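You operate a simulated robot arm through the tools that you are given. There is no shell and no other tool. Be economical: measure what you need, move in short steps, check, and stop when the job is done.

The job below is to be done with a simulated robot arm. You get a single attempt, and the scene is never put back.

## Task
Fit the picture board into the black frame and clip it in.
Fine: all four clips turned over the board.

The check looks at the end state, three seconds after you hand in, the way a careful person would. Anything else that was tipped, shoved, dropped, spilled or broken makes it a failure.

## Robot
A 6-joint arm with a two-finger parallel gripper, fixed in place. Base frame: the origin is at the foot of the arm, x ahead of it, y to its left, z up; the work surface is at about z = 940. Readings come in mm, rad, newtons and seconds.
With the tool pointing down near the work surface it reaches from about 100 to 740 mm from the base axis. Its first joint turns from -2.897 to 2.897 rad. Payload 3.91 kg.
Tool frame: the origin (TCP) lies between the finger pads and is the grasp point; the fingertips stand 30 mm ahead of it; z points along the fingers, y is the line along which they close. Largest opening 110 mm; finger width 20, thickness 10; the body of the gripper, 48 by 112 mm, starts 55 mm behind the TCP.
Orientation is told as [roll, pitch, yaw] about the base's x, y, z axes, in that order, counted from this pose: with the fingers straight down and closing along the base's y, the tool's x points along the base's -x, its y along +y and its z along -z.

## Interface
- The arm moves only by the tool step_arm. Its argument "moves" is one flat list of numbers, 6 for each row, row after row: the shift along the tool's x, y, z in mm, then the turn, a rotation vector about the tool's x, y, z in rad. In form: [tx, ty, tz, ax, ay, az, tx, ty, tz, ax, ay, az, ...]. A call has 1 to 20 rows; each row shifts and turns the commanded pose from where the row before left it, along the tool's axes as they then stand. "hand" is the opening, from 0 (shut) to 1 (fully open), set as the call begins (left out, the last holds). Rows are played at 5 a second. More than 50 mm and 0.15 rad between two rows, or a gripper value outside its range, and nothing of the call is played. Where a pose cannot be reached the arm comes as near as it can. A force on the tool above 40 N (or 10 N above the force at the start of the call, whichever is more), or a blocked arm, ends the call early, and 0.2 s more pass. The fingers move at their own pace (about 45 mm/s each) and stop on an object; they squeeze with about 24 N. The grip force told is the motor's: it shows also when the fingers shut on nothing. Time passes only in rows, and 0.2 s behind the last, so rows that do not move let the fingers close. It gives the time, the measured TCP pose, the force on the tool (base axes), the opening and the grip force at its end, in the units of the frame above (readings bear some noise), with the torque about the TCP (base axes, N m) and any sound that the robot's microphone picked up.
- Cameras (640 x 400 px; columns grow to the right, rows downward): "scene" is fixed at [398.7, 499.5, 1546.3]; the picture's right is [-0.98, 0.21, 0.00], its down [0.20, 0.94, -0.28] and it looks along [-0.06, -0.27, -0.96] (base axes); focal length 214 px, centre (320, 200). "wrist" rides on the gripper at [71, 22, -107] in the tool frame; the picture's right is [-0.29, 0.96, 0.00], its down [-0.76, -0.23, -0.61] and it looks along [-0.58, -0.18, 0.79] (tool axes); focal length 243 px, centre (320, 200). There is no depth. A picture from a camera that has moved, and an enlarged one, comes with that camera's place and axes in the base frame and with its lens.
- snapshot(camera): a new picture of that camera. The clock stands still meanwhile.
- raise_lower(by): slides the trunk up (or, below 0, down) by that many mm; the arm rides with it, the base frame stays. It gives what a move gives, with no picture.
- enlarge(camera, box): a new picture of the part [left, top, right, bottom] of that camera's present view, enlarged. The clock stands still meanwhile.
- hand_in(): hands the job in; it is judged then, once.

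Work in short steps. Places have to be worked out from the pictures, the camera data and where the tool is seen: move nearer, look again, correct. Check each grasp and each placing, and mend what went wrong. You have 120 turns and 84 pictures in all, those below and enlarged ones among them. Open the gripper and draw the arm clear of the work before you hand the job in, unless the task says otherwise; then end with one line.

The tools are called after "Emit:" as a command line: name --argument value ..., lists and objects as JSON in quotes. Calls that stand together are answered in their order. step_arm: Moves the arm, as the interface text tells. Its arguments: {"type":"object","properties":{"moves":{"type":"array"},"hand":{"type":"number"}},"required":["moves"]} The other tools are called the same way: raise_lower (by) slides the trunk up or down; snapshot (camera) takes a picture; enlarge (camera, box) takes an enlarged picture of a part of a camera's view; hand_in () hands the job in.

At the start:

```text
time_s: 0.0
position: [258.6, 281.0, 1257.7]
tcp_rot: [0.0, -0.001, -0.001]
wrist_force: [0.1, -0.8, -0.3]
torque: [0.01, -0.01, 0.02]
opening: 110.0
finger_force: 0.0
trunk travel left (down, up): [-525.0, 65.0]
```

scene: 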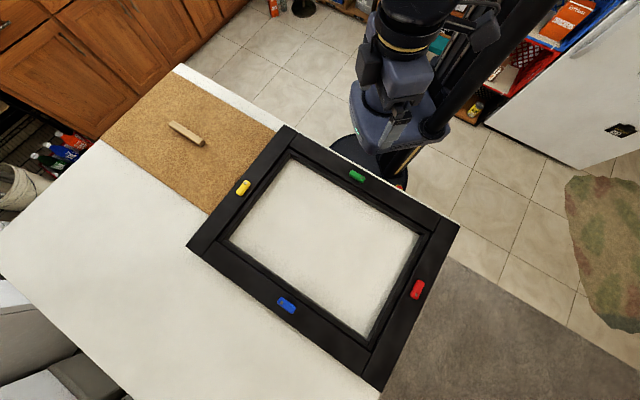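
wrist: 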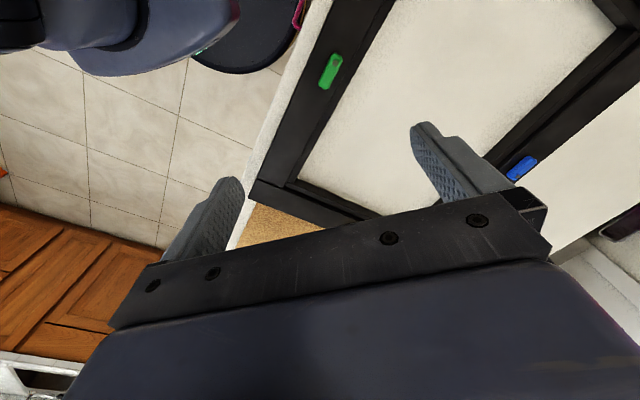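

I start by looking closely at the frame and the cork-coloured piece with its wooden handle.

Emit:
enlarge --camera "scene" --box '[90, 50, 290, 220]'

Emit:
enlarge --camera "scene" --box '[180, 120, 470, 400]'

```text
2.35 times, centred on (190, 135) of scene
camera zoom: at [398.7, 499.5, 1546.3], right [-0.98, 0.21, 0.0], down [0.2, 0.94, -0.28], along [-0.06, -0.27, -0.96], focal length 505 px, centre (626, 353)
```

zoom: 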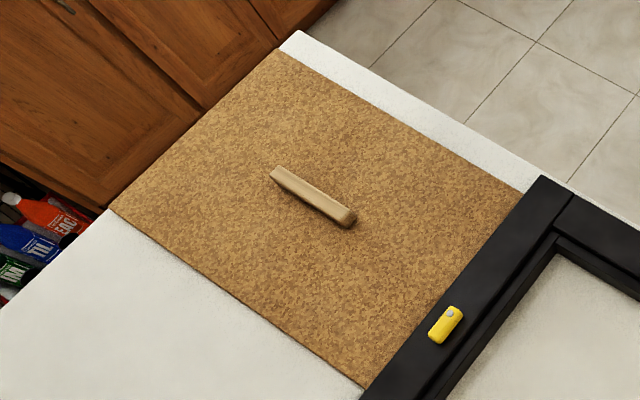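

```text
1.43 times, centred on (325, 260) of scene
camera zoom: at [398.7, 499.5, 1546.3], right [-0.98, 0.21, 0.0], down [0.2, 0.94, -0.28], along [-0.06, -0.27, -0.96], focal length 306 px, centre (313, 114)
```

zoom: 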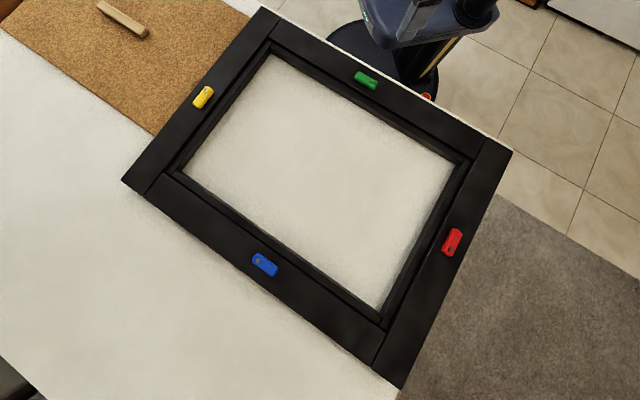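

The cork board (about 450x325 mm, centred near (727,30), long axis along (-0.7,0.7)) has a handle and belongs in the frame, centred near (371,435) with the same heading. I'll move towards the handle and turn the yaw by -45° so the fingers close across it.

Emit:
step_arm --moves '[-38, -22, 10, 0, 0, 0, -38, -22, 10, 0, 0, 0, -38, -22, 10, 0, 0, 0, -38, -22, 10, 0, 0, 0, -38, -22, 10, 0, 0, 0, -38, -22, 10, 0, 0, 0, -38, -22, 10, 0, 0, 0, -38, -22, 10, 0, 0, 0, -38, -22, 10, 0, 0, 0, 0, 0, 0, 0, 0, 0.131, 0, 0, 0, 0, 0, 0.131, 0, 0, 0, 0, 0, 0.131, 0, 0, 0, 0, 0, 0.131, 0, 0, 0, 0, 0, 0.131, 0, 0, 0, 0, 0, 0.131]' --hand 1

Emit:
snapshot --camera "wrist"

Emit:
snapshot --camera "scene"

```text
time_s: 3.2
position: [600.7, 82.6, 1167.2]
tcp_rot: [-0.001, 0.0, -0.789]
wrist_force: [-0.2, 0.0, -0.1]
torque: [0.02, 0.04, 0.0]
opening: 110.0
finger_force: 0.0
trunk travel left (down, up): [-525.0, 65.0]
```

```text
79 pictures are left
camera wrist: at [565.6, 147.9, 1274.5], right [0.88, 0.47, 0.0], down [0.37, -0.7, 0.61], along [0.28, -0.54, -0.79], focal length 243 px, centre (320, 200)
```

wrist: 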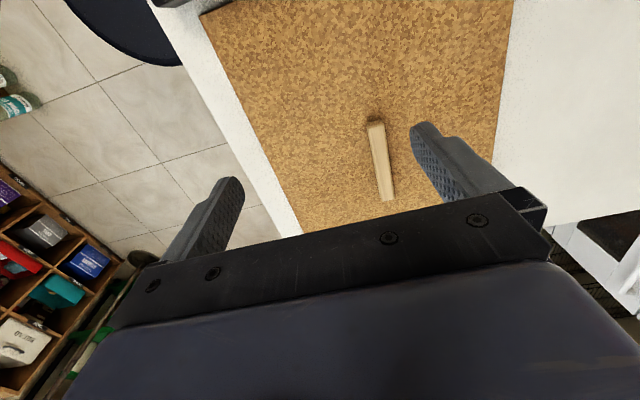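

```text
78 pictures are left
```

scene: 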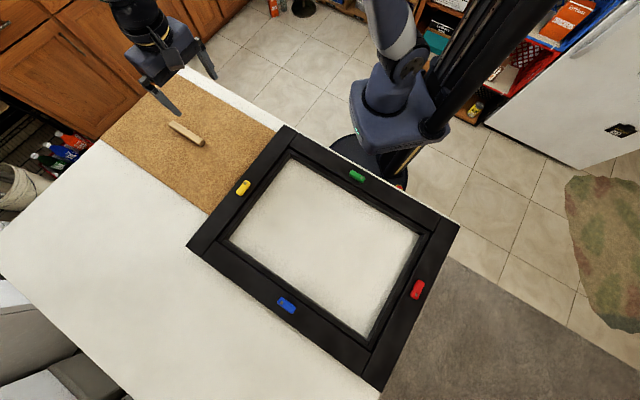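

Both cameras agree that the handle centre is at about (726,33). I'll move above it and down to z≈1040.

Emit:
step_arm --moves '[-31, 13.5, 0, 0, 0, 0, -31, 13.5, 0, 0, 0, 0, -31, 13.5, 0, 0, 0, 0, -30.6, 13.5, 0, 0, 0, 0, 0, 0, 42, 0, 0, 0, 0, 0, 42, 0, 0, 0, 0, 0, 42, 0, 0, 0]'

Emit:
snapshot --camera "wrist"

Emit:
enlarge --camera "scene" --box '[100, 50, 300, 220]'

```text
time_s: 4.8
position: [695.6, 46.0, 1040.8]
tcp_rot: [0.0, 0.0, -0.785]
wrist_force: [0.2, -0.7, 0.0]
torque: [-0.01, -0.02, -0.01]
opening: 109.9
finger_force: 0.0
out of reach, approached as far as the arm can: row 4
trunk travel left (down, up): [-525.0, 65.0]
```

```text
77 pictures are left
camera wrist: at [660.5, 111.7, 1148.3], right [0.88, 0.47, 0.0], down [0.37, -0.7, 0.61], along [0.29, -0.54, -0.79], focal length 243 px, centre (320, 200)
```

wrist: 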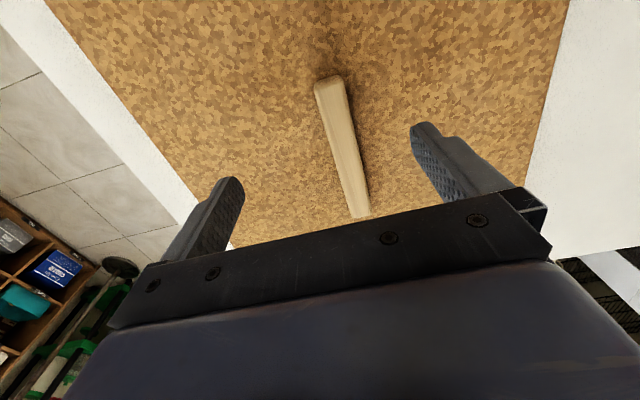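

```text
2.35 times, centred on (200, 135) of scene
camera zoom: at [398.7, 499.5, 1546.3], right [-0.98, 0.21, 0.0], down [0.2, 0.94, -0.28], along [-0.06, -0.27, -0.96], focal length 505 px, centre (602, 353)
```

zoom: 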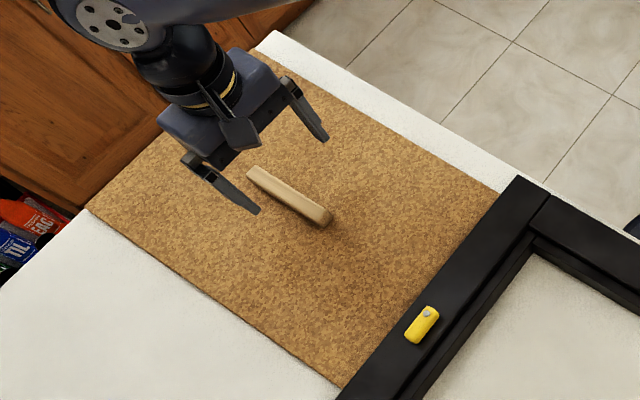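

The arm stopped short at (696,46), at the limit of its reach at that height. The handle still works out at (727,32), so I'll try the rest of the move from this lower height.

Emit:
step_arm --moves '[0, 0, 20, 0, 0, 0, -15.5, 6.2, 0, 0, 0, 0, -15.5, 6.2, 0, 0, 0, 0]'

```text
time_s: 5.6
position: [725.9, 31.9, 1020.7]
tcp_rot: [0.0, 0.001, -0.786]
wrist_force: [0.2, 0.2, 0.1]
torque: [0.01, 0.0, -0.02]
opening: 110.3
finger_force: 0.1
trunk travel left (down, up): [-525.0, 65.0]
```

It reached (726,32). Now I go down in small rows, with the force limit as a guard.

Emit:
step_arm --moves '[0, 0, 15, 0, 0, 0, 0, 0, 10, 0, 0, 0, 0, 0, 6, 0, 0, 0, 0, 0, 4, 0, 0, 0, 0, 0, 4, 0, 0, 0]'

Emit:
snapshot --camera "wrist"

Emit:
enlarge --camera "scene" --box '[130, 70, 250, 170]'

```text
time_s: 6.8
position: [724.1, 32.2, 981.6]
tcp_rot: [0.0, 0.001, -0.785]
wrist_force: [0.5, 0.3, 0.1]
torque: [0.0, 0.0, 0.0]
opening: 110.2
finger_force: 0.1
trunk travel left (down, up): [-525.0, 65.0]
```

```text
75 pictures are left
camera wrist: at [689.9, 98.0, 1089.5], right [0.88, 0.47, 0.0], down [0.37, -0.7, 0.61], along [0.29, -0.54, -0.79], focal length 243 px, centre (320, 200)
```

wrist: 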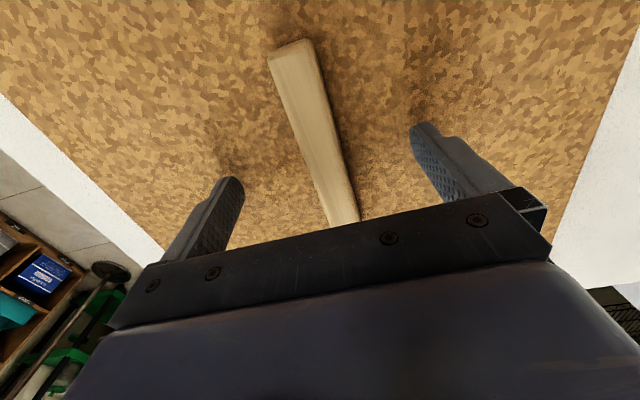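

```text
4.00 times, centred on (190, 120) of scene
camera zoom: at [398.7, 499.5, 1546.3], right [-0.98, 0.21, 0.0], down [0.2, 0.94, -0.28], along [-0.06, -0.27, -0.96], focal length 858 px, centre (840, 520)
```

zoom: 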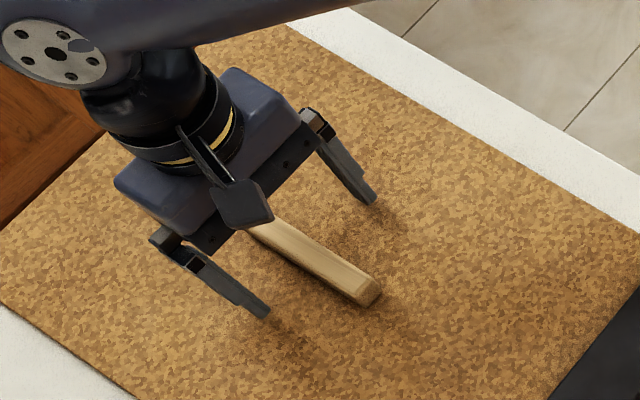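

The fingers straddle the handle and the tips are near z≈951. I go a bit lower, feeling for contact.

Emit:
step_arm --moves '[0, 0, 2, 0, 0, 0, 0, 0, 2, 0, 0, 0]'

```text
time_s: 7.4
position: [725.2, 33.3, 978.4]
tcp_rot: [0.0, -0.001, -0.784]
wrist_force: [-0.4, 0.6, -1.0]
torque: [0.0, 0.01, 0.01]
opening: 110.5
finger_force: 0.2
trunk travel left (down, up): [-525.0, 65.0]
```

Tips are at about 948 with no contact. I close on the handle here.

Emit:
step_arm --moves '[0, 0, 0, 0, 0, 0, 0, 0, 0, 0, 0, 0, 0, 0, 0, 0, 0, 0, 0, 0, 0, 0, 0, 0, 0, 0, 0, 0, 0, 0, 0, 0, 0, 0, 0, 0, 0, 0, 0, 0, 0, 0]' --hand 0

Emit:
enlarge --camera "scene" --box '[130, 70, 250, 170]'

```text
time_s: 9.0
position: [724.9, 32.5, 979.4]
tcp_rot: [0.001, -0.001, -0.786]
wrist_force: [2.2, 2.4, 0.6]
torque: [0.01, -0.15, 0.04]
opening: 21.8
finger_force: 23.8
trunk travel left (down, up): [-525.0, 65.0]
```

```text
4.00 times, centred on (190, 120) of scene
camera zoom: at [398.7, 499.5, 1546.3], right [-0.98, 0.21, 0.0], down [0.2, 0.94, -0.28], along [-0.06, -0.27, -0.96], focal length 858 px, centre (840, 520)
```

zoom: 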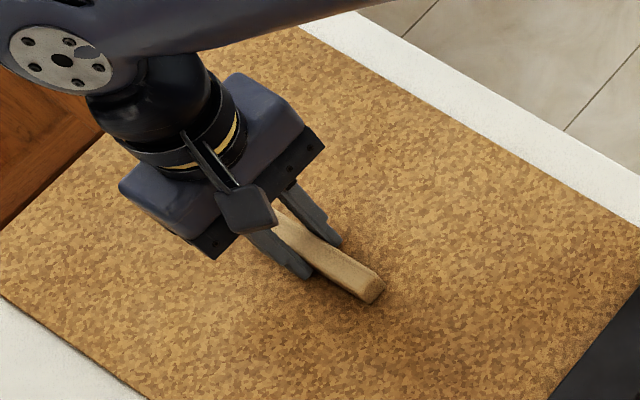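

The grip is on the handle (21.8 mm, 23.8 N). I lift straight up 40 mm, then draw back parallel to the frame edge while rising to stay within reach.

Emit:
step_arm --moves '[0, 0, -10, 0, 0, 0, 0, 0, -10, 0, 0, 0, 0, 0, -10, 0, 0, 0, 0, 0, -10, 0, 0, 0, 0, -20, -10, 0, 0, 0, 0, -20, -10, 0, 0, 0, 0, -20, -20, 0, 0, 0, 0, 0, 0, 0, 0, 0]'

Emit:
snapshot --camera "scene"

Emit:
snapshot --camera "wrist"

```text
time_s: 10.8
position: [683.2, -9.1, 1058.8]
tcp_rot: [0.001, 0.0, -0.787]
wrist_force: [0.2, -0.3, -5.1]
torque: [0.02, -0.01, 0.01]
opening: 21.7
finger_force: 23.8
trunk travel left (down, up): [-525.0, 65.0]
```

```text
72 pictures are left
```

scene: 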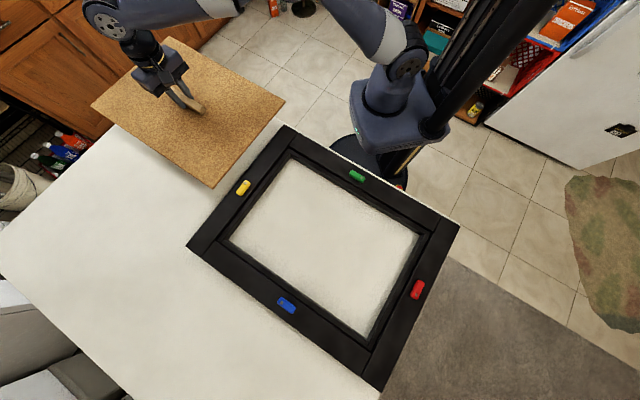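

```text
71 pictures are left
camera wrist: at [647.6, 55.4, 1165.7], right [0.88, 0.47, 0.0], down [0.37, -0.7, 0.61], along [0.29, -0.54, -0.79], focal length 243 px, centre (320, 200)
```

wrist: 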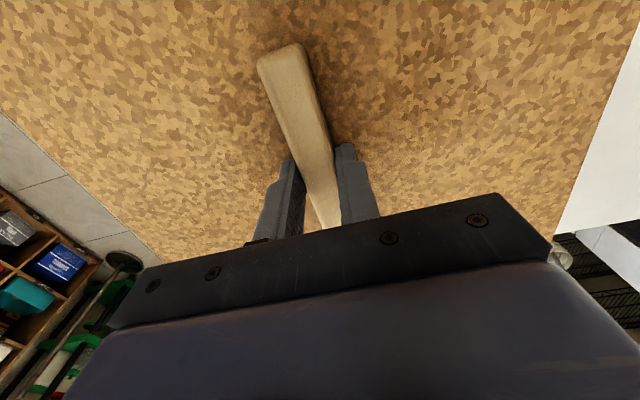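

The board is lifted and level (about 0.5 kg). I now measure the board's corners relative to the tool, and the rebate corners, in enlarged views.

Emit:
enlarge --camera "scene" --box '[80, 30, 300, 190]'

Emit:
enlarge --camera "scene" --box '[180, 120, 340, 260]'

Emit:
enlarge --camera "scene" --box '[320, 200, 480, 400]'

```text
2.50 times, centred on (190, 110) of scene
camera zoom: at [398.7, 499.5, 1546.3], right [-0.98, 0.21, 0.0], down [0.2, 0.94, -0.28], along [-0.06, -0.27, -0.96], focal length 536 px, centre (645, 425)
```

zoom: 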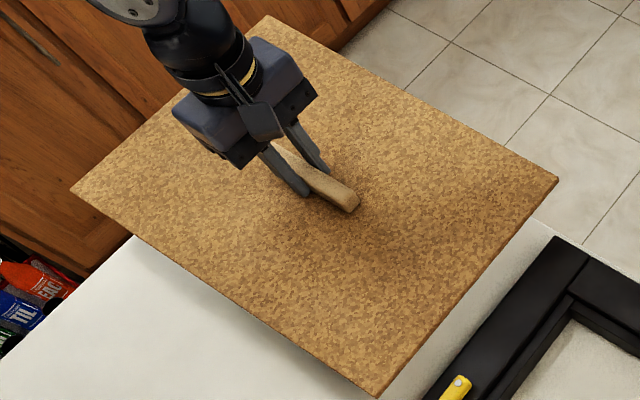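

```text
2.86 times, centred on (260, 190) of scene
camera zoom: at [398.7, 499.5, 1546.3], right [-0.98, 0.21, 0.0], down [0.2, 0.94, -0.28], along [-0.06, -0.27, -0.96], focal length 613 px, centre (491, 229)
```

zoom: 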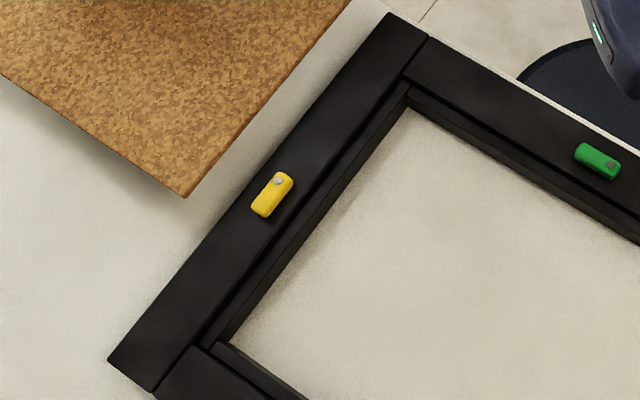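

```text
2.00 times, centred on (400, 300) of scene
camera zoom: at [398.7, 499.5, 1546.3], right [-0.98, 0.21, 0.0], down [0.2, 0.94, -0.28], along [-0.06, -0.27, -0.96], focal length 429 px, centre (160, 0)
```

zoom: 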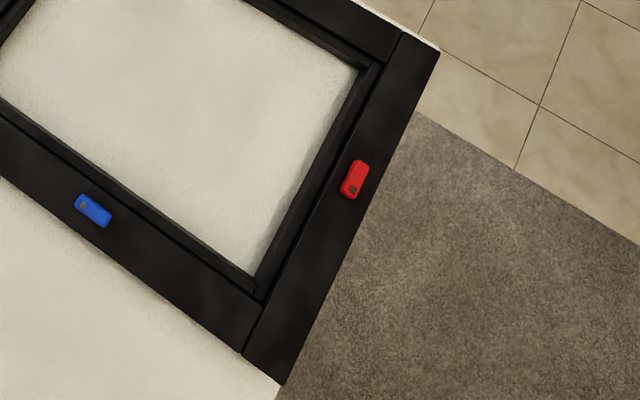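

I need finer views of the four rebate corners.

Emit:
enlarge --camera "scene" --box '[270, 135, 318, 165]'

Emit:
enlarge --camera "scene" --box '[210, 225, 258, 255]'

Emit:
enlarge --camera "scene" --box '[346, 325, 394, 355]'

Emit:
enlarge --camera "scene" --box '[400, 215, 448, 245]'

```text
13.33 times, centred on (294, 150) of scene
camera zoom: at [398.7, 499.5, 1546.3], right [-0.98, 0.21, 0.0], down [0.2, 0.94, -0.28], along [-0.06, -0.27, -0.96], focal length 2860 px, centre (667, 867)
```

zoom: 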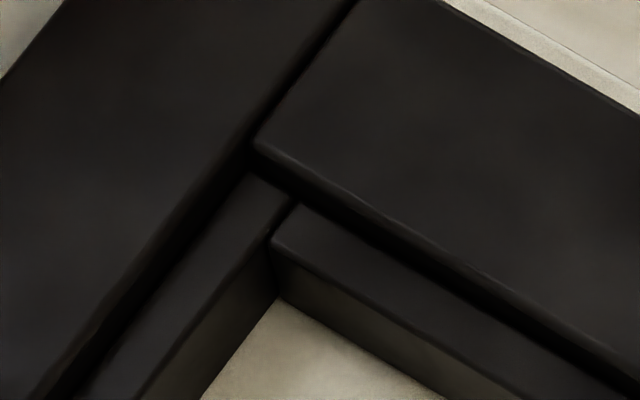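

```text
13.33 times, centred on (234, 240) of scene
camera zoom: at [398.7, 499.5, 1546.3], right [-0.98, 0.21, 0.0], down [0.2, 0.94, -0.28], along [-0.06, -0.27, -0.96], focal length 2860 px, centre (1467, -333)
```

zoom: 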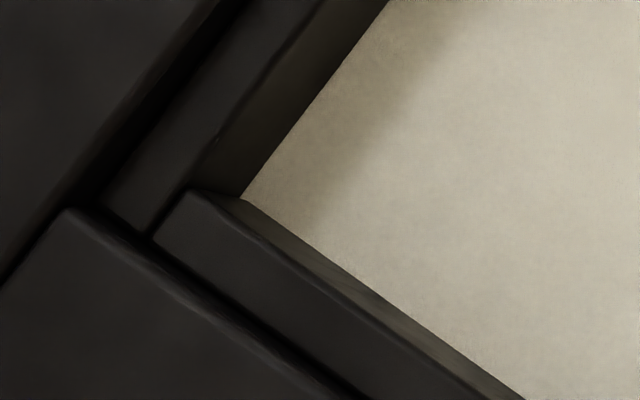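

```text
13.33 times, centred on (370, 340) of scene
camera zoom: at [398.7, 499.5, 1546.3], right [-0.98, 0.21, 0.0], down [0.2, 0.94, -0.28], along [-0.06, -0.27, -0.96], focal length 2860 px, centre (-347, -1667)
```

zoom: 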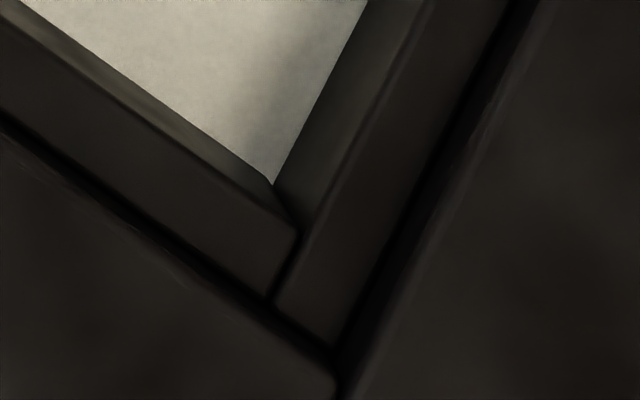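

```text
13.33 times, centred on (424, 230) of scene
camera zoom: at [398.7, 499.5, 1546.3], right [-0.98, 0.21, 0.0], down [0.2, 0.94, -0.28], along [-0.06, -0.27, -0.96], focal length 2860 px, centre (-1067, -200)
```

zoom: 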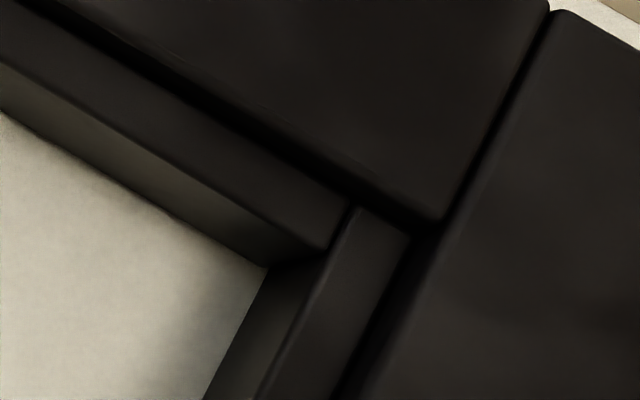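

The opening is at yaw 45° and centred near (372,435). The board is about 468x321 and centred on the TCP to within a few mm. I carry it over at this height, well clear of the frame.

Emit:
step_arm --moves '[10, 1.5, 0, 0, 0, 0, 20, 3.5, 0, 0, 0, 0, 28, 5, 0, 0, 0, 0, 28, 5, 0, 0, 0, 0, 28, 5, 0, 0, 0, 0, 28, 5, 0, 0, 0, 0, 28, 5, 0, 0, 0, 0, 28, 5, 0, 0, 0, 0, 28, 5, 0, 0, 0, 0, 28, 5, 0, 0, 0, 0, 28, 5, 0, 0, 0, 0, 28, 5, 0, 0, 0, 0, 28, 5, 0, 0, 0, 0, 28, 5, 0, 0, 0, 0, 28, 5, 0, 0, 0, 0, 28, 5, 0, 0, 0, 0, 28, 5, 0, 0, 0, 0, 28, 5, 0, 0, 0, 0, 28, 5, 0, 0, 0, 0, 27, 4, 0, 0, 0, 0]'

Emit:
snapshot --camera "scene"

```text
time_s: 15.0
position: [373.2, 434.2, 1058.4]
tcp_rot: [0.0, -0.002, -0.786]
wrist_force: [0.0, 0.2, -4.7]
torque: [0.06, 0.05, -0.03]
opening: 22.0
finger_force: 24.0
trunk travel left (down, up): [-525.0, 65.0]
```

```text
63 pictures are left
```

scene: 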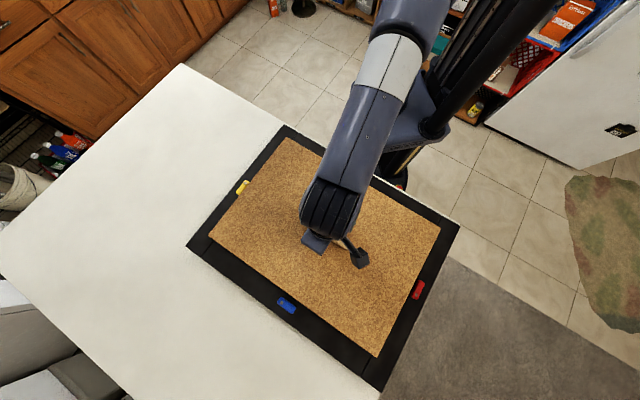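

I'm over the frame; I zoom on the board to measure the corners here.

Emit:
enlarge --camera "scene" --box '[200, 130, 300, 245]'

Emit:
enlarge --camera "scene" --box '[350, 220, 460, 365]'

```text
3.48 times, centred on (250, 188) of scene
camera zoom: at [398.7, 499.5, 1546.3], right [-0.98, 0.21, 0.0], down [0.2, 0.94, -0.28], along [-0.06, -0.27, -0.96], focal length 746 px, centre (564, 244)
```

zoom: 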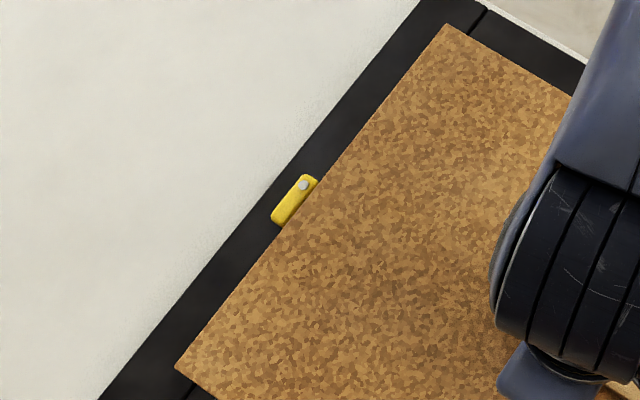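

```text
2.76 times, centred on (405, 292) of scene
camera zoom: at [398.7, 499.5, 1546.3], right [-0.98, 0.21, 0.0], down [0.2, 0.94, -0.28], along [-0.06, -0.27, -0.96], focal length 592 px, centre (86, -55)
```

zoom: 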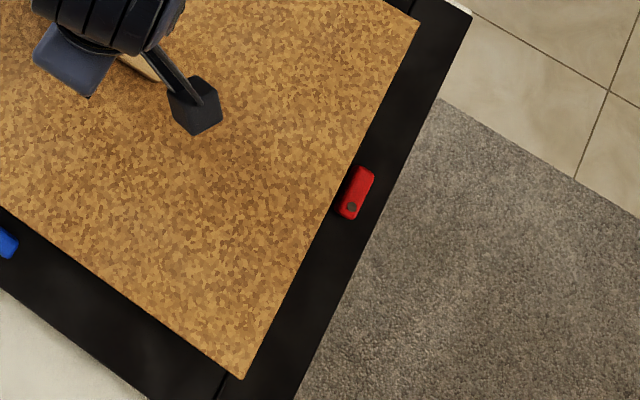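

The board centre measures (371,432) and the opening centre about (372.5,435), both at 45°. I correct by (+0.8,+3) and go down to just above the frame.

Emit:
step_arm --moves '[1.6, 2.7, 10, 0, 0, 0, 0, 0, 10, 0, 0, 0, 0, 0, 10, 0, 0, 0, 0, 0, 8, 0, 0, 0]'

Emit:
enlarge --camera "scene" --box '[180, 120, 340, 260]'

Emit:
enlarge --camera "scene" --box '[350, 220, 460, 365]'

```text
time_s: 16.0
position: [373.1, 436.3, 1019.7]
tcp_rot: [0.002, 0.0, -0.785]
wrist_force: [-0.5, 0.0, -4.8]
torque: [0.05, 0.0, 0.01]
opening: 21.9
finger_force: 23.8
trunk travel left (down, up): [-525.0, 65.0]
```

```text
2.86 times, centred on (260, 190) of scene
camera zoom: at [398.7, 499.5, 1546.3], right [-0.98, 0.21, 0.0], down [0.2, 0.94, -0.28], along [-0.06, -0.27, -0.96], focal length 613 px, centre (491, 229)
```

zoom: 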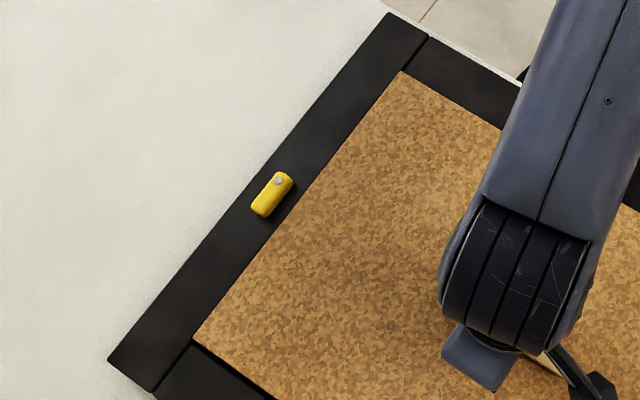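

```text
2.76 times, centred on (405, 292) of scene
camera zoom: at [398.7, 499.5, 1546.3], right [-0.98, 0.21, 0.0], down [0.2, 0.94, -0.28], along [-0.06, -0.27, -0.96], focal length 592 px, centre (86, -55)
```

zoom: 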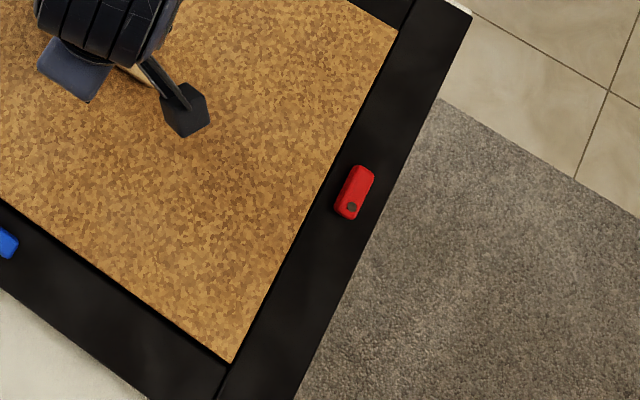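

The centres agree to within about 1.5 mm. I go down slowly into the rebate.

Emit:
step_arm --moves '[0, 0, 4, 0, 0, 0, 0, 0, 4, 0, 0, 0, 0, 0, 4, 0, 0, 0, 0, 0, 3, 0, 0, 0]'

```text
time_s: 17.0
position: [373.5, 437.5, 1008.3]
tcp_rot: [0.005, 0.0, -0.785]
wrist_force: [0.1, 0.5, 16.9]
torque: [-0.54, -0.09, 0.04]
opening: 21.9
finger_force: 24.3
trunk travel left (down, up): [-525.0, 65.0]
```

Contact at board-bottom z≈968, on the -y side. I look at the pictures before continuing.

Emit:
enlarge --camera "scene" --box '[180, 120, 340, 260]'

Emit:
enlarge --camera "scene" --box '[350, 210, 460, 365]'

Emit:
snapshot --camera "wrist"

```text
2.86 times, centred on (260, 190) of scene
camera zoom: at [398.7, 499.5, 1546.3], right [-0.98, 0.21, 0.0], down [0.2, 0.94, -0.28], along [-0.06, -0.27, -0.96], focal length 613 px, centre (491, 229)
```

zoom: 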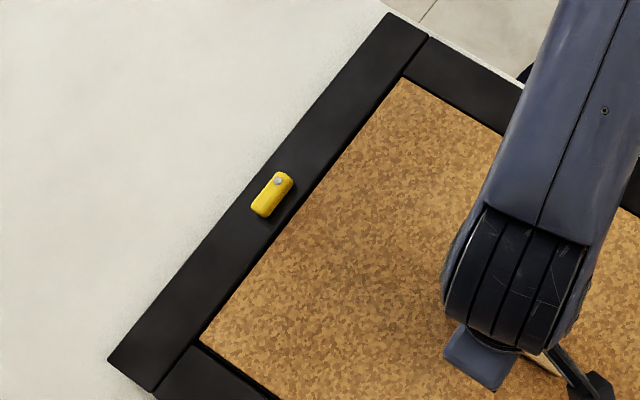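

```text
2.58 times, centred on (405, 288) of scene
camera zoom: at [398.7, 499.5, 1546.3], right [-0.98, 0.21, 0.0], down [0.2, 0.94, -0.28], along [-0.06, -0.27, -0.96], focal length 554 px, centre (101, -26)
```

zoom: 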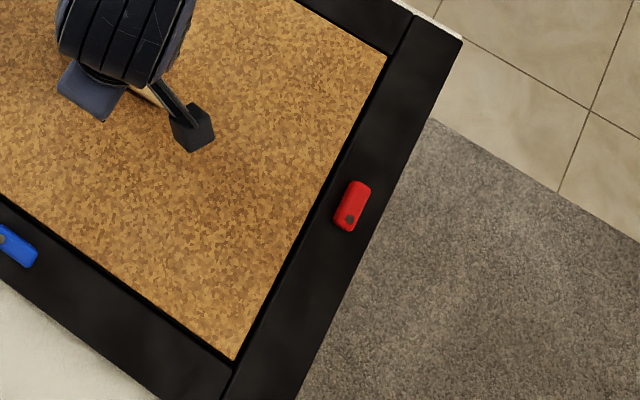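

```text
56 pictures are left
camera wrist: at [337.8, 502.0, 1115.8], right [0.88, 0.47, 0.01], down [0.37, -0.7, 0.61], along [0.29, -0.53, -0.8], focal length 243 px, centre (320, 200)
```

wrist: 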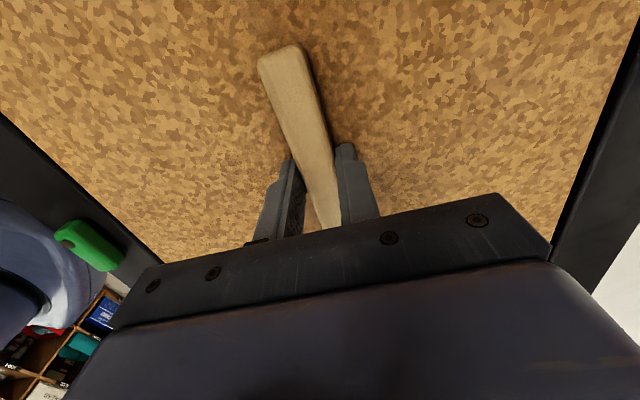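

By the parallax of the inner wall, the ledge sits at z≈967. That matches the contact height, so the board may already be on the ledge. I zoom on two corners to check.

Emit:
enlarge --camera "scene" --box '[270, 135, 318, 165]'

Emit:
enlarge --camera "scene" --box '[346, 325, 394, 355]'

Emit:
enlarge --camera "scene" --box '[210, 225, 258, 255]'

```text
13.33 times, centred on (294, 150) of scene
camera zoom: at [398.7, 499.5, 1546.3], right [-0.98, 0.21, 0.0], down [0.2, 0.94, -0.28], along [-0.06, -0.27, -0.96], focal length 2860 px, centre (667, 867)
```

zoom: 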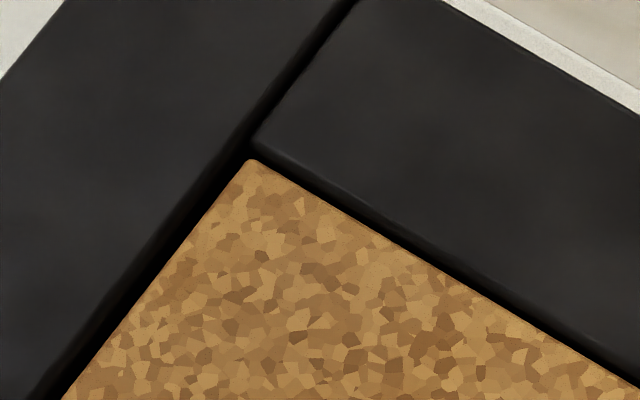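

```text
13.33 times, centred on (370, 340) of scene
camera zoom: at [398.7, 499.5, 1546.3], right [-0.98, 0.21, 0.0], down [0.2, 0.94, -0.28], along [-0.06, -0.27, -0.96], focal length 2860 px, centre (-347, -1667)
```

zoom: 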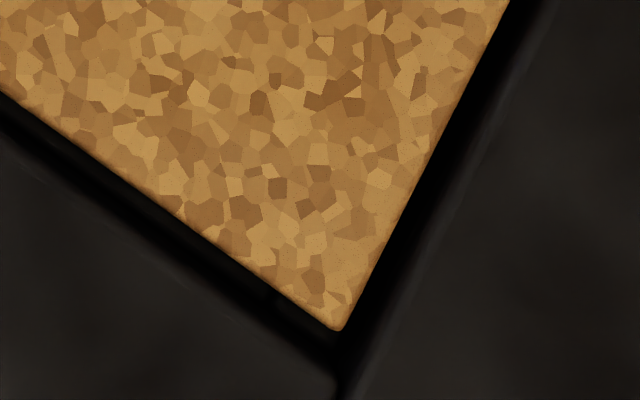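

```text
13.33 times, centred on (234, 240) of scene
camera zoom: at [398.7, 499.5, 1546.3], right [-0.98, 0.21, 0.0], down [0.2, 0.94, -0.28], along [-0.06, -0.27, -0.96], focal length 2860 px, centre (1467, -333)
```

zoom: 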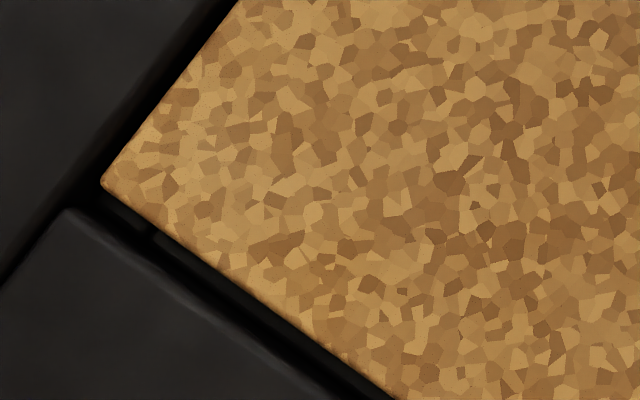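

The board lies inside the opening with a dark gap all round, so I release it.

Emit:
step_arm --moves '[0, 0, -0.5, 0, 0, 0, 0, 0, 0, 0, 0, 0, 0, 0, 0, 0, 0, 0, 0, 0, 0, 0, 0, 0]' --hand 0.45

Emit:
enlarge --camera "scene" --box '[270, 135, 318, 165]'

Emit:
enlarge --camera "scene" --box '[346, 325, 394, 355]'

```text
time_s: 18.0
position: [373.7, 437.7, 1007.4]
tcp_rot: [0.005, 0.002, -0.787]
wrist_force: [11.9, 11.6, 29.0]
torque: [-0.15, 0.14, 0.05]
opening: 41.3
finger_force: 0.1
trunk travel left (down, up): [-525.0, 65.0]
```

```text
13.33 times, centred on (294, 150) of scene
camera zoom: at [398.7, 499.5, 1546.3], right [-0.98, 0.21, 0.0], down [0.2, 0.94, -0.28], along [-0.06, -0.27, -0.96], focal length 2860 px, centre (667, 867)
```

zoom: 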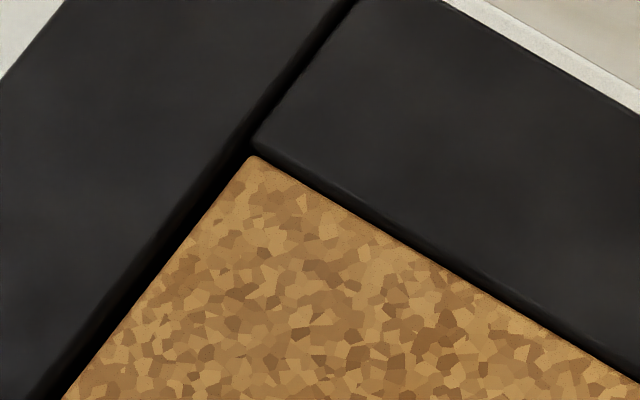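

```text
13.33 times, centred on (370, 340) of scene
camera zoom: at [398.7, 499.5, 1546.3], right [-0.98, 0.21, 0.0], down [0.2, 0.94, -0.28], along [-0.06, -0.27, -0.96], focal length 2860 px, centre (-347, -1667)
```

zoom: 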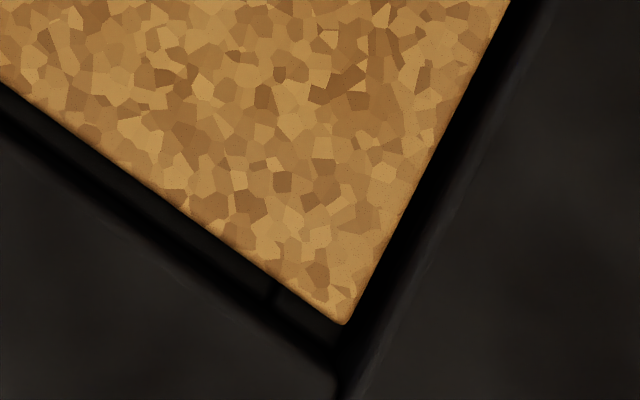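

The board is seated; the tips are pressing on it (29 N), so I raise 3 mm, open, then back off straight up.

Emit:
step_arm --moves '[0, 0, -3, 0, 0, 0, 0, 0, -3, 0, 0, 0, 0, 0, -10, 0, 0, 0, 0, 0, -20, 0, 0, 0, 0, 0, -30, 0, 0, 0]'

Emit:
snapshot --camera "wrist"

Emit:
enlarge --camera "scene" --box '[180, 120, 470, 360]'

```text
time_s: 19.2
position: [372.4, 436.5, 1071.8]
tcp_rot: [-0.001, -0.001, -0.786]
wrist_force: [0.0, -0.4, 0.0]
torque: [0.0, 0.01, -0.01]
opening: 49.6
finger_force: 0.0
trunk travel left (down, up): [-525.0, 65.0]
```

```text
50 pictures are left
camera wrist: at [337.7, 502.3, 1179.3], right [0.88, 0.47, 0.0], down [0.37, -0.7, 0.61], along [0.29, -0.54, -0.79], focal length 243 px, centre (320, 200)
```

wrist: 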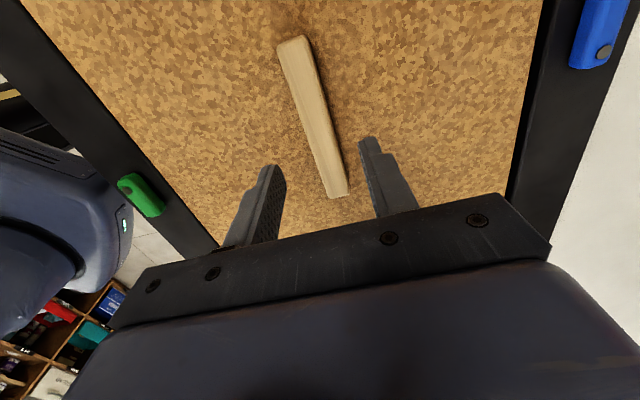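

```text
1.67 times, centred on (325, 240) of scene
camera zoom: at [398.7, 499.5, 1546.3], right [-0.98, 0.21, 0.0], down [0.2, 0.94, -0.28], along [-0.06, -0.27, -0.96], focal length 358 px, centre (312, 133)
```

zoom: 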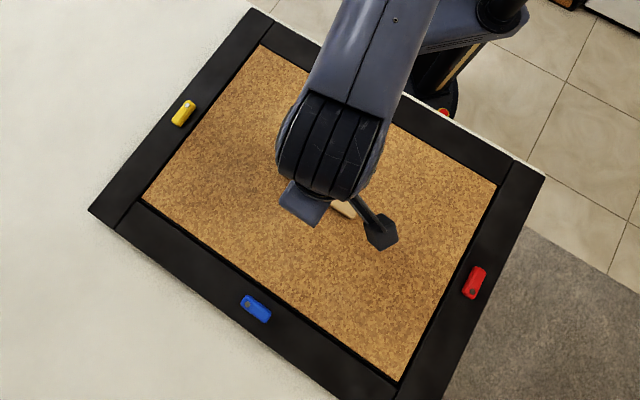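

The board sits in the opening. The clip pivots are at mid-side and the free ends must swing inward: green ≈(238,299), yellow ≈(558,249), red ≈(188,620), blue ≈(508,570). I start with green: fingers closed as a poker, moving to the outer side of its free end.

Emit:
step_arm --moves '[-6, -43, 0, 0, 0, 0, -6, -43, 0, 0, 0, 0, -6, -43, 0, 0, 0, 0, -6, -43, 0, 0, 0, 0, -6, -43.5, 0, 0, 0, 0, 0, 0, 20, 0, 0, 0, 0, 0, 16, 0, 0, 0]' --hand 0

Emit:
snapshot --camera "wrist"

Emit:
snapshot --camera "scene"

```text
time_s: 20.8
position: [240.8, 263.1, 1035.6]
tcp_rot: [0.002, 0.0, -0.786]
wrist_force: [0.8, -0.8, 0.0]
torque: [-0.02, 0.0, -0.01]
opening: 0.0
finger_force: 23.8
trunk travel left (down, up): [-525.0, 65.0]
```

```text
48 pictures are left
camera wrist: at [206.5, 329.0, 1142.6], right [0.88, 0.47, 0.0], down [0.37, -0.7, 0.61], along [0.29, -0.54, -0.79], focal length 243 px, centre (320, 200)
```

wrist: 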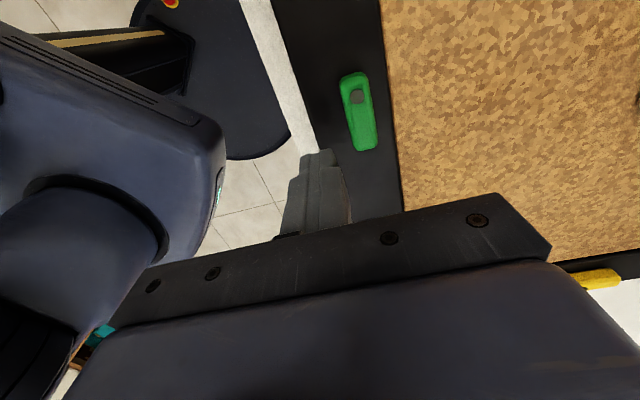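

```text
47 pictures are left
```

scene: 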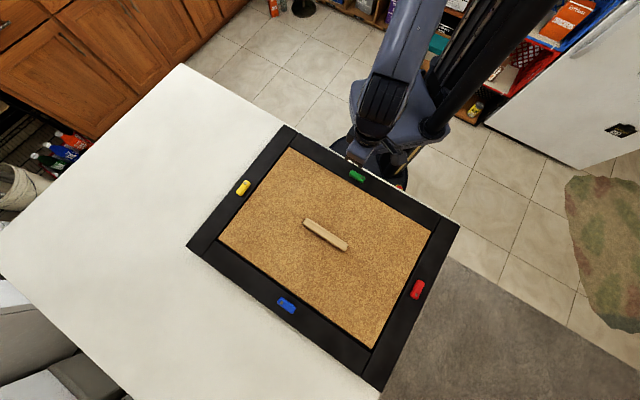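

The clip shows clearly: about 52x16 mm, screw-to-tip about 37 mm. The poker is beside it, over the rail, so I go down to near the rail top.

Emit:
step_arm --moves '[0, 0, 12, 0, 0, 0, 0, 0, 10, 0, 0, 0, 0, 0, 2, 0, 0, 0, 0, 0, 2, 0, 0, 0]'

Emit:
enlarge --camera "wrist" --box '[260, 20, 440, 220]'

```text
time_s: 21.8
position: [241.6, 262.7, 1010.3]
tcp_rot: [0.0, 0.001, -0.785]
wrist_force: [-0.5, 0.7, 0.8]
torque: [-0.01, 0.01, 0.02]
opening: 0.2
finger_force: 23.9
trunk travel left (down, up): [-525.0, 65.0]
```

```text
2.00 times, centred on (350, 120) of wrist
camera zoom: at [206.4, 328.7, 1117.1], right [0.88, 0.47, 0.0], down [0.37, -0.7, 0.61], along [0.29, -0.54, -0.79], focal length 485 px, centre (260, 360)
```

zoom: 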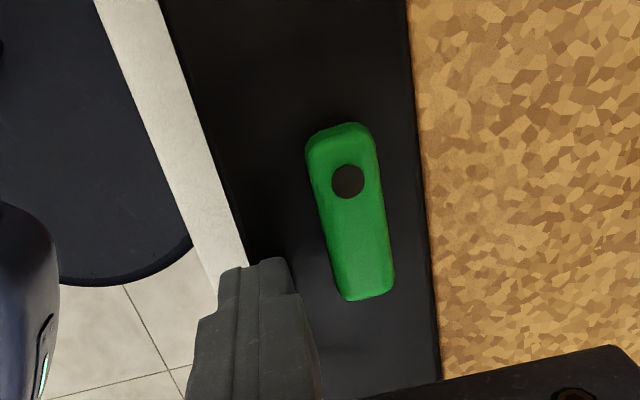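

No contact yet with tips at z≈980. I keep probing down gently for the rail top.

Emit:
step_arm --moves '[0, 0, 1.5, 0, 0, 0, 0, 0, 1.5, 0, 0, 0]'

```text
time_s: 22.4
position: [241.5, 262.7, 1009.6]
tcp_rot: [0.007, -0.001, -0.785]
wrist_force: [-2.2, -4.5, 33.2]
torque: [-0.17, 0.04, 0.0]
opening: 0.0
finger_force: 23.7
trunk travel left (down, up): [-525.0, 65.0]
```

The rail top is at z≈979.5. I lift the tip 2 mm off the rail and push the free end inward along +tool y.

Emit:
step_arm --moves '[0, 0, -4.5, 0, 0, 0, 0, 5, 0, 0, 0, 0, 0, 5, 0, 0, 0, 0, 0, 5, 0, 0, 0, 0, 0, 5, 0, 0, 0, 0, 0, 5, 0, 0, 0, 0]'

Emit:
enlarge --camera "wrist" --box '[240, 20, 440, 220]'

```text
time_s: 23.8
position: [259.6, 280.7, 1011.6]
tcp_rot: [0.0, 0.001, -0.785]
wrist_force: [-0.2, -0.1, -0.6]
torque: [-0.04, -0.05, 0.01]
opening: 0.1
finger_force: 24.2
trunk travel left (down, up): [-525.0, 65.0]
```

```text
2.00 times, centred on (340, 120) of wrist
camera zoom: at [224.0, 346.4, 1118.6], right [0.88, 0.47, 0.0], down [0.37, -0.7, 0.61], along [0.29, -0.54, -0.79], focal length 485 px, centre (280, 360)
```

zoom: 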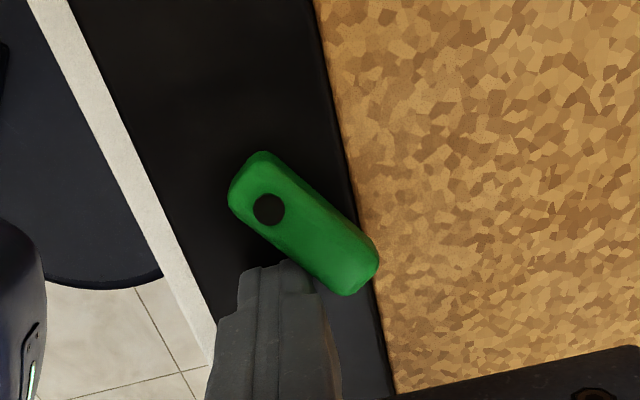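

The clip turns easily. I keep pushing.

Emit:
step_arm --moves '[0, 5, 0, 0, 0, 0, 0, 5, 0, 0, 0, 0, 0, 5, 0, 0, 0, 0, 0, 5, 0, 0, 0, 0, 0, 4, 0, 0, 0, 0]'

Emit:
enlarge --camera "wrist" --box '[220, 20, 420, 220]'

```text
time_s: 25.0
position: [276.6, 298.7, 1012.4]
tcp_rot: [0.0, 0.0, -0.786]
wrist_force: [0.6, -0.2, -0.3]
torque: [-0.02, -0.02, 0.01]
opening: 0.0
finger_force: 23.7
trunk travel left (down, up): [-525.0, 65.0]
```

```text
2.00 times, centred on (320, 120) of wrist
camera zoom: at [241.6, 363.3, 1118.8], right [0.88, 0.47, 0.0], down [0.37, -0.7, 0.61], along [0.29, -0.54, -0.79], focal length 485 px, centre (320, 360)
```

zoom: 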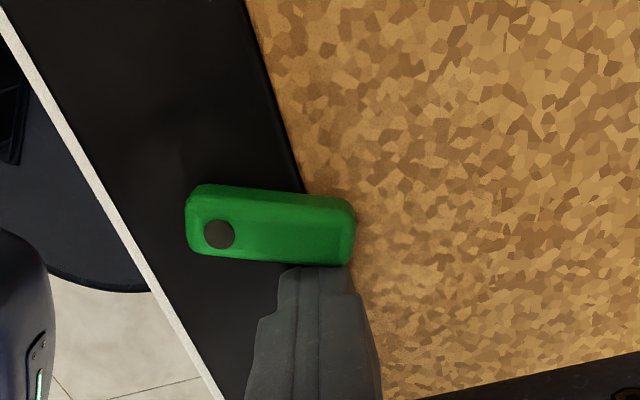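

It is about 75° round. I push along +tool x to finish the turn.

Emit:
step_arm --moves '[3, 0, 0, 0, 0, 0, 3, 0, 0, 0, 0, 0, 3, 0, 0, 0, 0, 0]'

Emit:
enlarge --camera "wrist" --box '[220, 20, 420, 220]'

Emit:
enlarge --camera "scene" --box '[300, 140, 400, 210]'

```text
time_s: 25.8
position: [269.7, 303.1, 1012.2]
tcp_rot: [0.001, -0.001, -0.785]
wrist_force: [-0.3, -0.2, -0.4]
torque: [0.0, -0.01, -0.02]
opening: 0.0
finger_force: 24.1
trunk travel left (down, up): [-525.0, 65.0]
```

```text
2.00 times, centred on (320, 120) of wrist
camera zoom: at [235.1, 369.6, 1118.9], right [0.88, 0.47, 0.0], down [0.37, -0.7, 0.61], along [0.29, -0.54, -0.79], focal length 485 px, centre (320, 360)
```

zoom: 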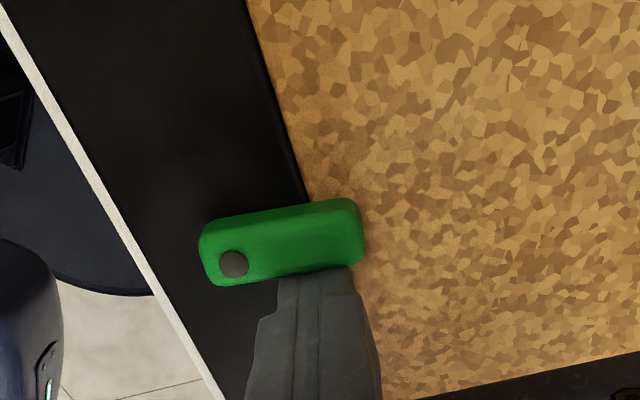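

```text
5.71 times, centred on (350, 175) of scene
camera zoom: at [398.7, 499.5, 1546.3], right [-0.98, 0.21, 0.0], down [0.2, 0.94, -0.28], along [-0.06, -0.27, -0.96], focal length 1226 px, centre (149, 343)
```

zoom: 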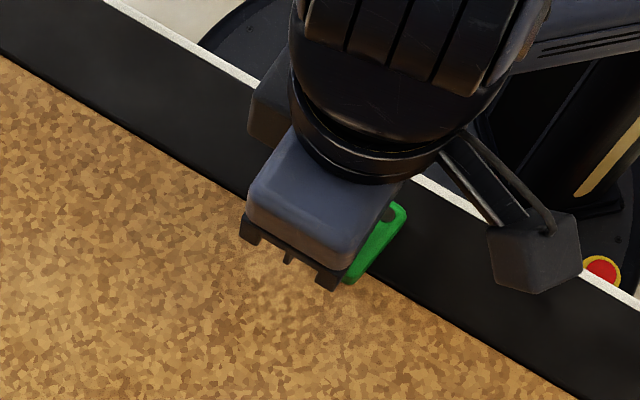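

Green is now square over the board. I lift off and move to the outer side of yellow's free end.

Emit:
step_arm --moves '[-2, 0, 0, 0, 0, 0, 0, 0, -22, 0, 0, 0, 0, 0, -22, 0, 0, 0, -33.2, 24.2, 0, 0, 0, 0, -33.2, 24.2, 0, 0, 0, 0, -33.2, 24.2, 0, 0, 0, 0, -33.2, 24.2, 0, 0, 0, 0, -33.2, 24.2, 0, 0, 0, 0, -33.2, 24.2, 0, 0, 0, 0, -33.2, 24.2, 0, 0, 0, 0, -33.2, 24.2, 0, 0, 0, 0, 0, 0, 22, 0, 0, 0]'

Emit:
enlarge --camera "scene" --box '[190, 130, 390, 255]'

Emit:
snapshot --camera "wrist"

```text
time_s: 28.4
position: [598.7, 251.0, 1034.1]
tcp_rot: [0.0, 0.0, -0.783]
wrist_force: [0.3, 0.2, -0.9]
torque: [0.0, 0.01, -0.04]
opening: 0.0
finger_force: 23.8
trunk travel left (down, up): [-525.0, 65.0]
```

```text
3.20 times, centred on (290, 192) of scene
camera zoom: at [398.7, 499.5, 1546.3], right [-0.98, 0.21, 0.0], down [0.2, 0.94, -0.28], along [-0.06, -0.27, -0.96], focal length 686 px, centre (416, 224)
```

zoom: 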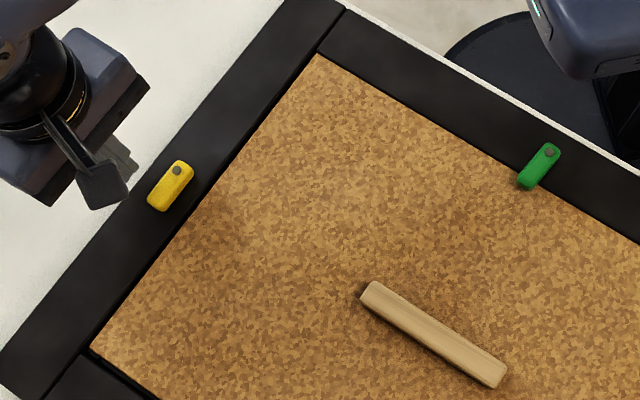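

```text
40 pictures are left
camera wrist: at [561.9, 316.9, 1140.4], right [0.88, 0.47, 0.0], down [0.37, -0.7, 0.61], along [0.29, -0.54, -0.79], focal length 243 px, centre (320, 200)
```

wrist: 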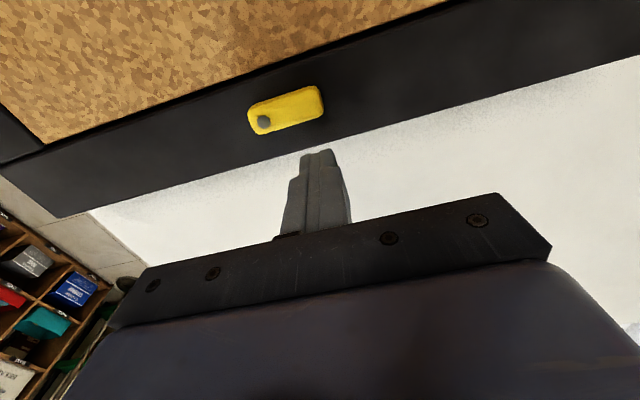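

Green is confirmed square over the board. The poker is well placed beside yellow, so I go down and sweep along +tool x.

Emit:
step_arm --moves '[0, -2, 12, 0, 0, 0, 0, 0, 9.5, 0, 0, 0, 5, 0, 0, 0, 0, 0, 5, 0, 0, 0, 0, 0, 5, 0, 0, 0, 0, 0, 5, 0, 0, 0, 0, 0, 5, 0, 0, 0, 0, 0, 5, 0, 0, 0, 0, 0, 5, 0, 0, 0, 0, 0]'

Emit:
enlarge --camera "wrist" --box '[220, 20, 420, 220]'

```text
time_s: 30.4
position: [569.6, 274.9, 1012.6]
tcp_rot: [0.0, 0.0, -0.786]
wrist_force: [-0.5, -0.5, -0.2]
torque: [-0.03, 0.02, 0.04]
opening: 0.0
finger_force: 23.9
trunk travel left (down, up): [-525.0, 65.0]
```

```text
2.00 times, centred on (320, 120) of wrist
camera zoom: at [534.6, 340.5, 1119.4], right [0.88, 0.47, 0.0], down [0.37, -0.7, 0.61], along [0.29, -0.54, -0.79], focal length 485 px, centre (320, 360)
```

zoom: 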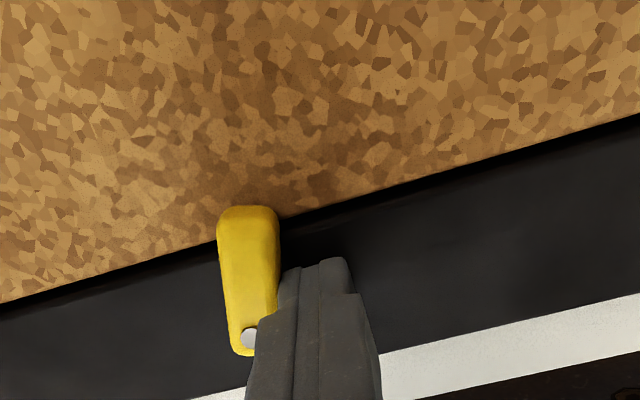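

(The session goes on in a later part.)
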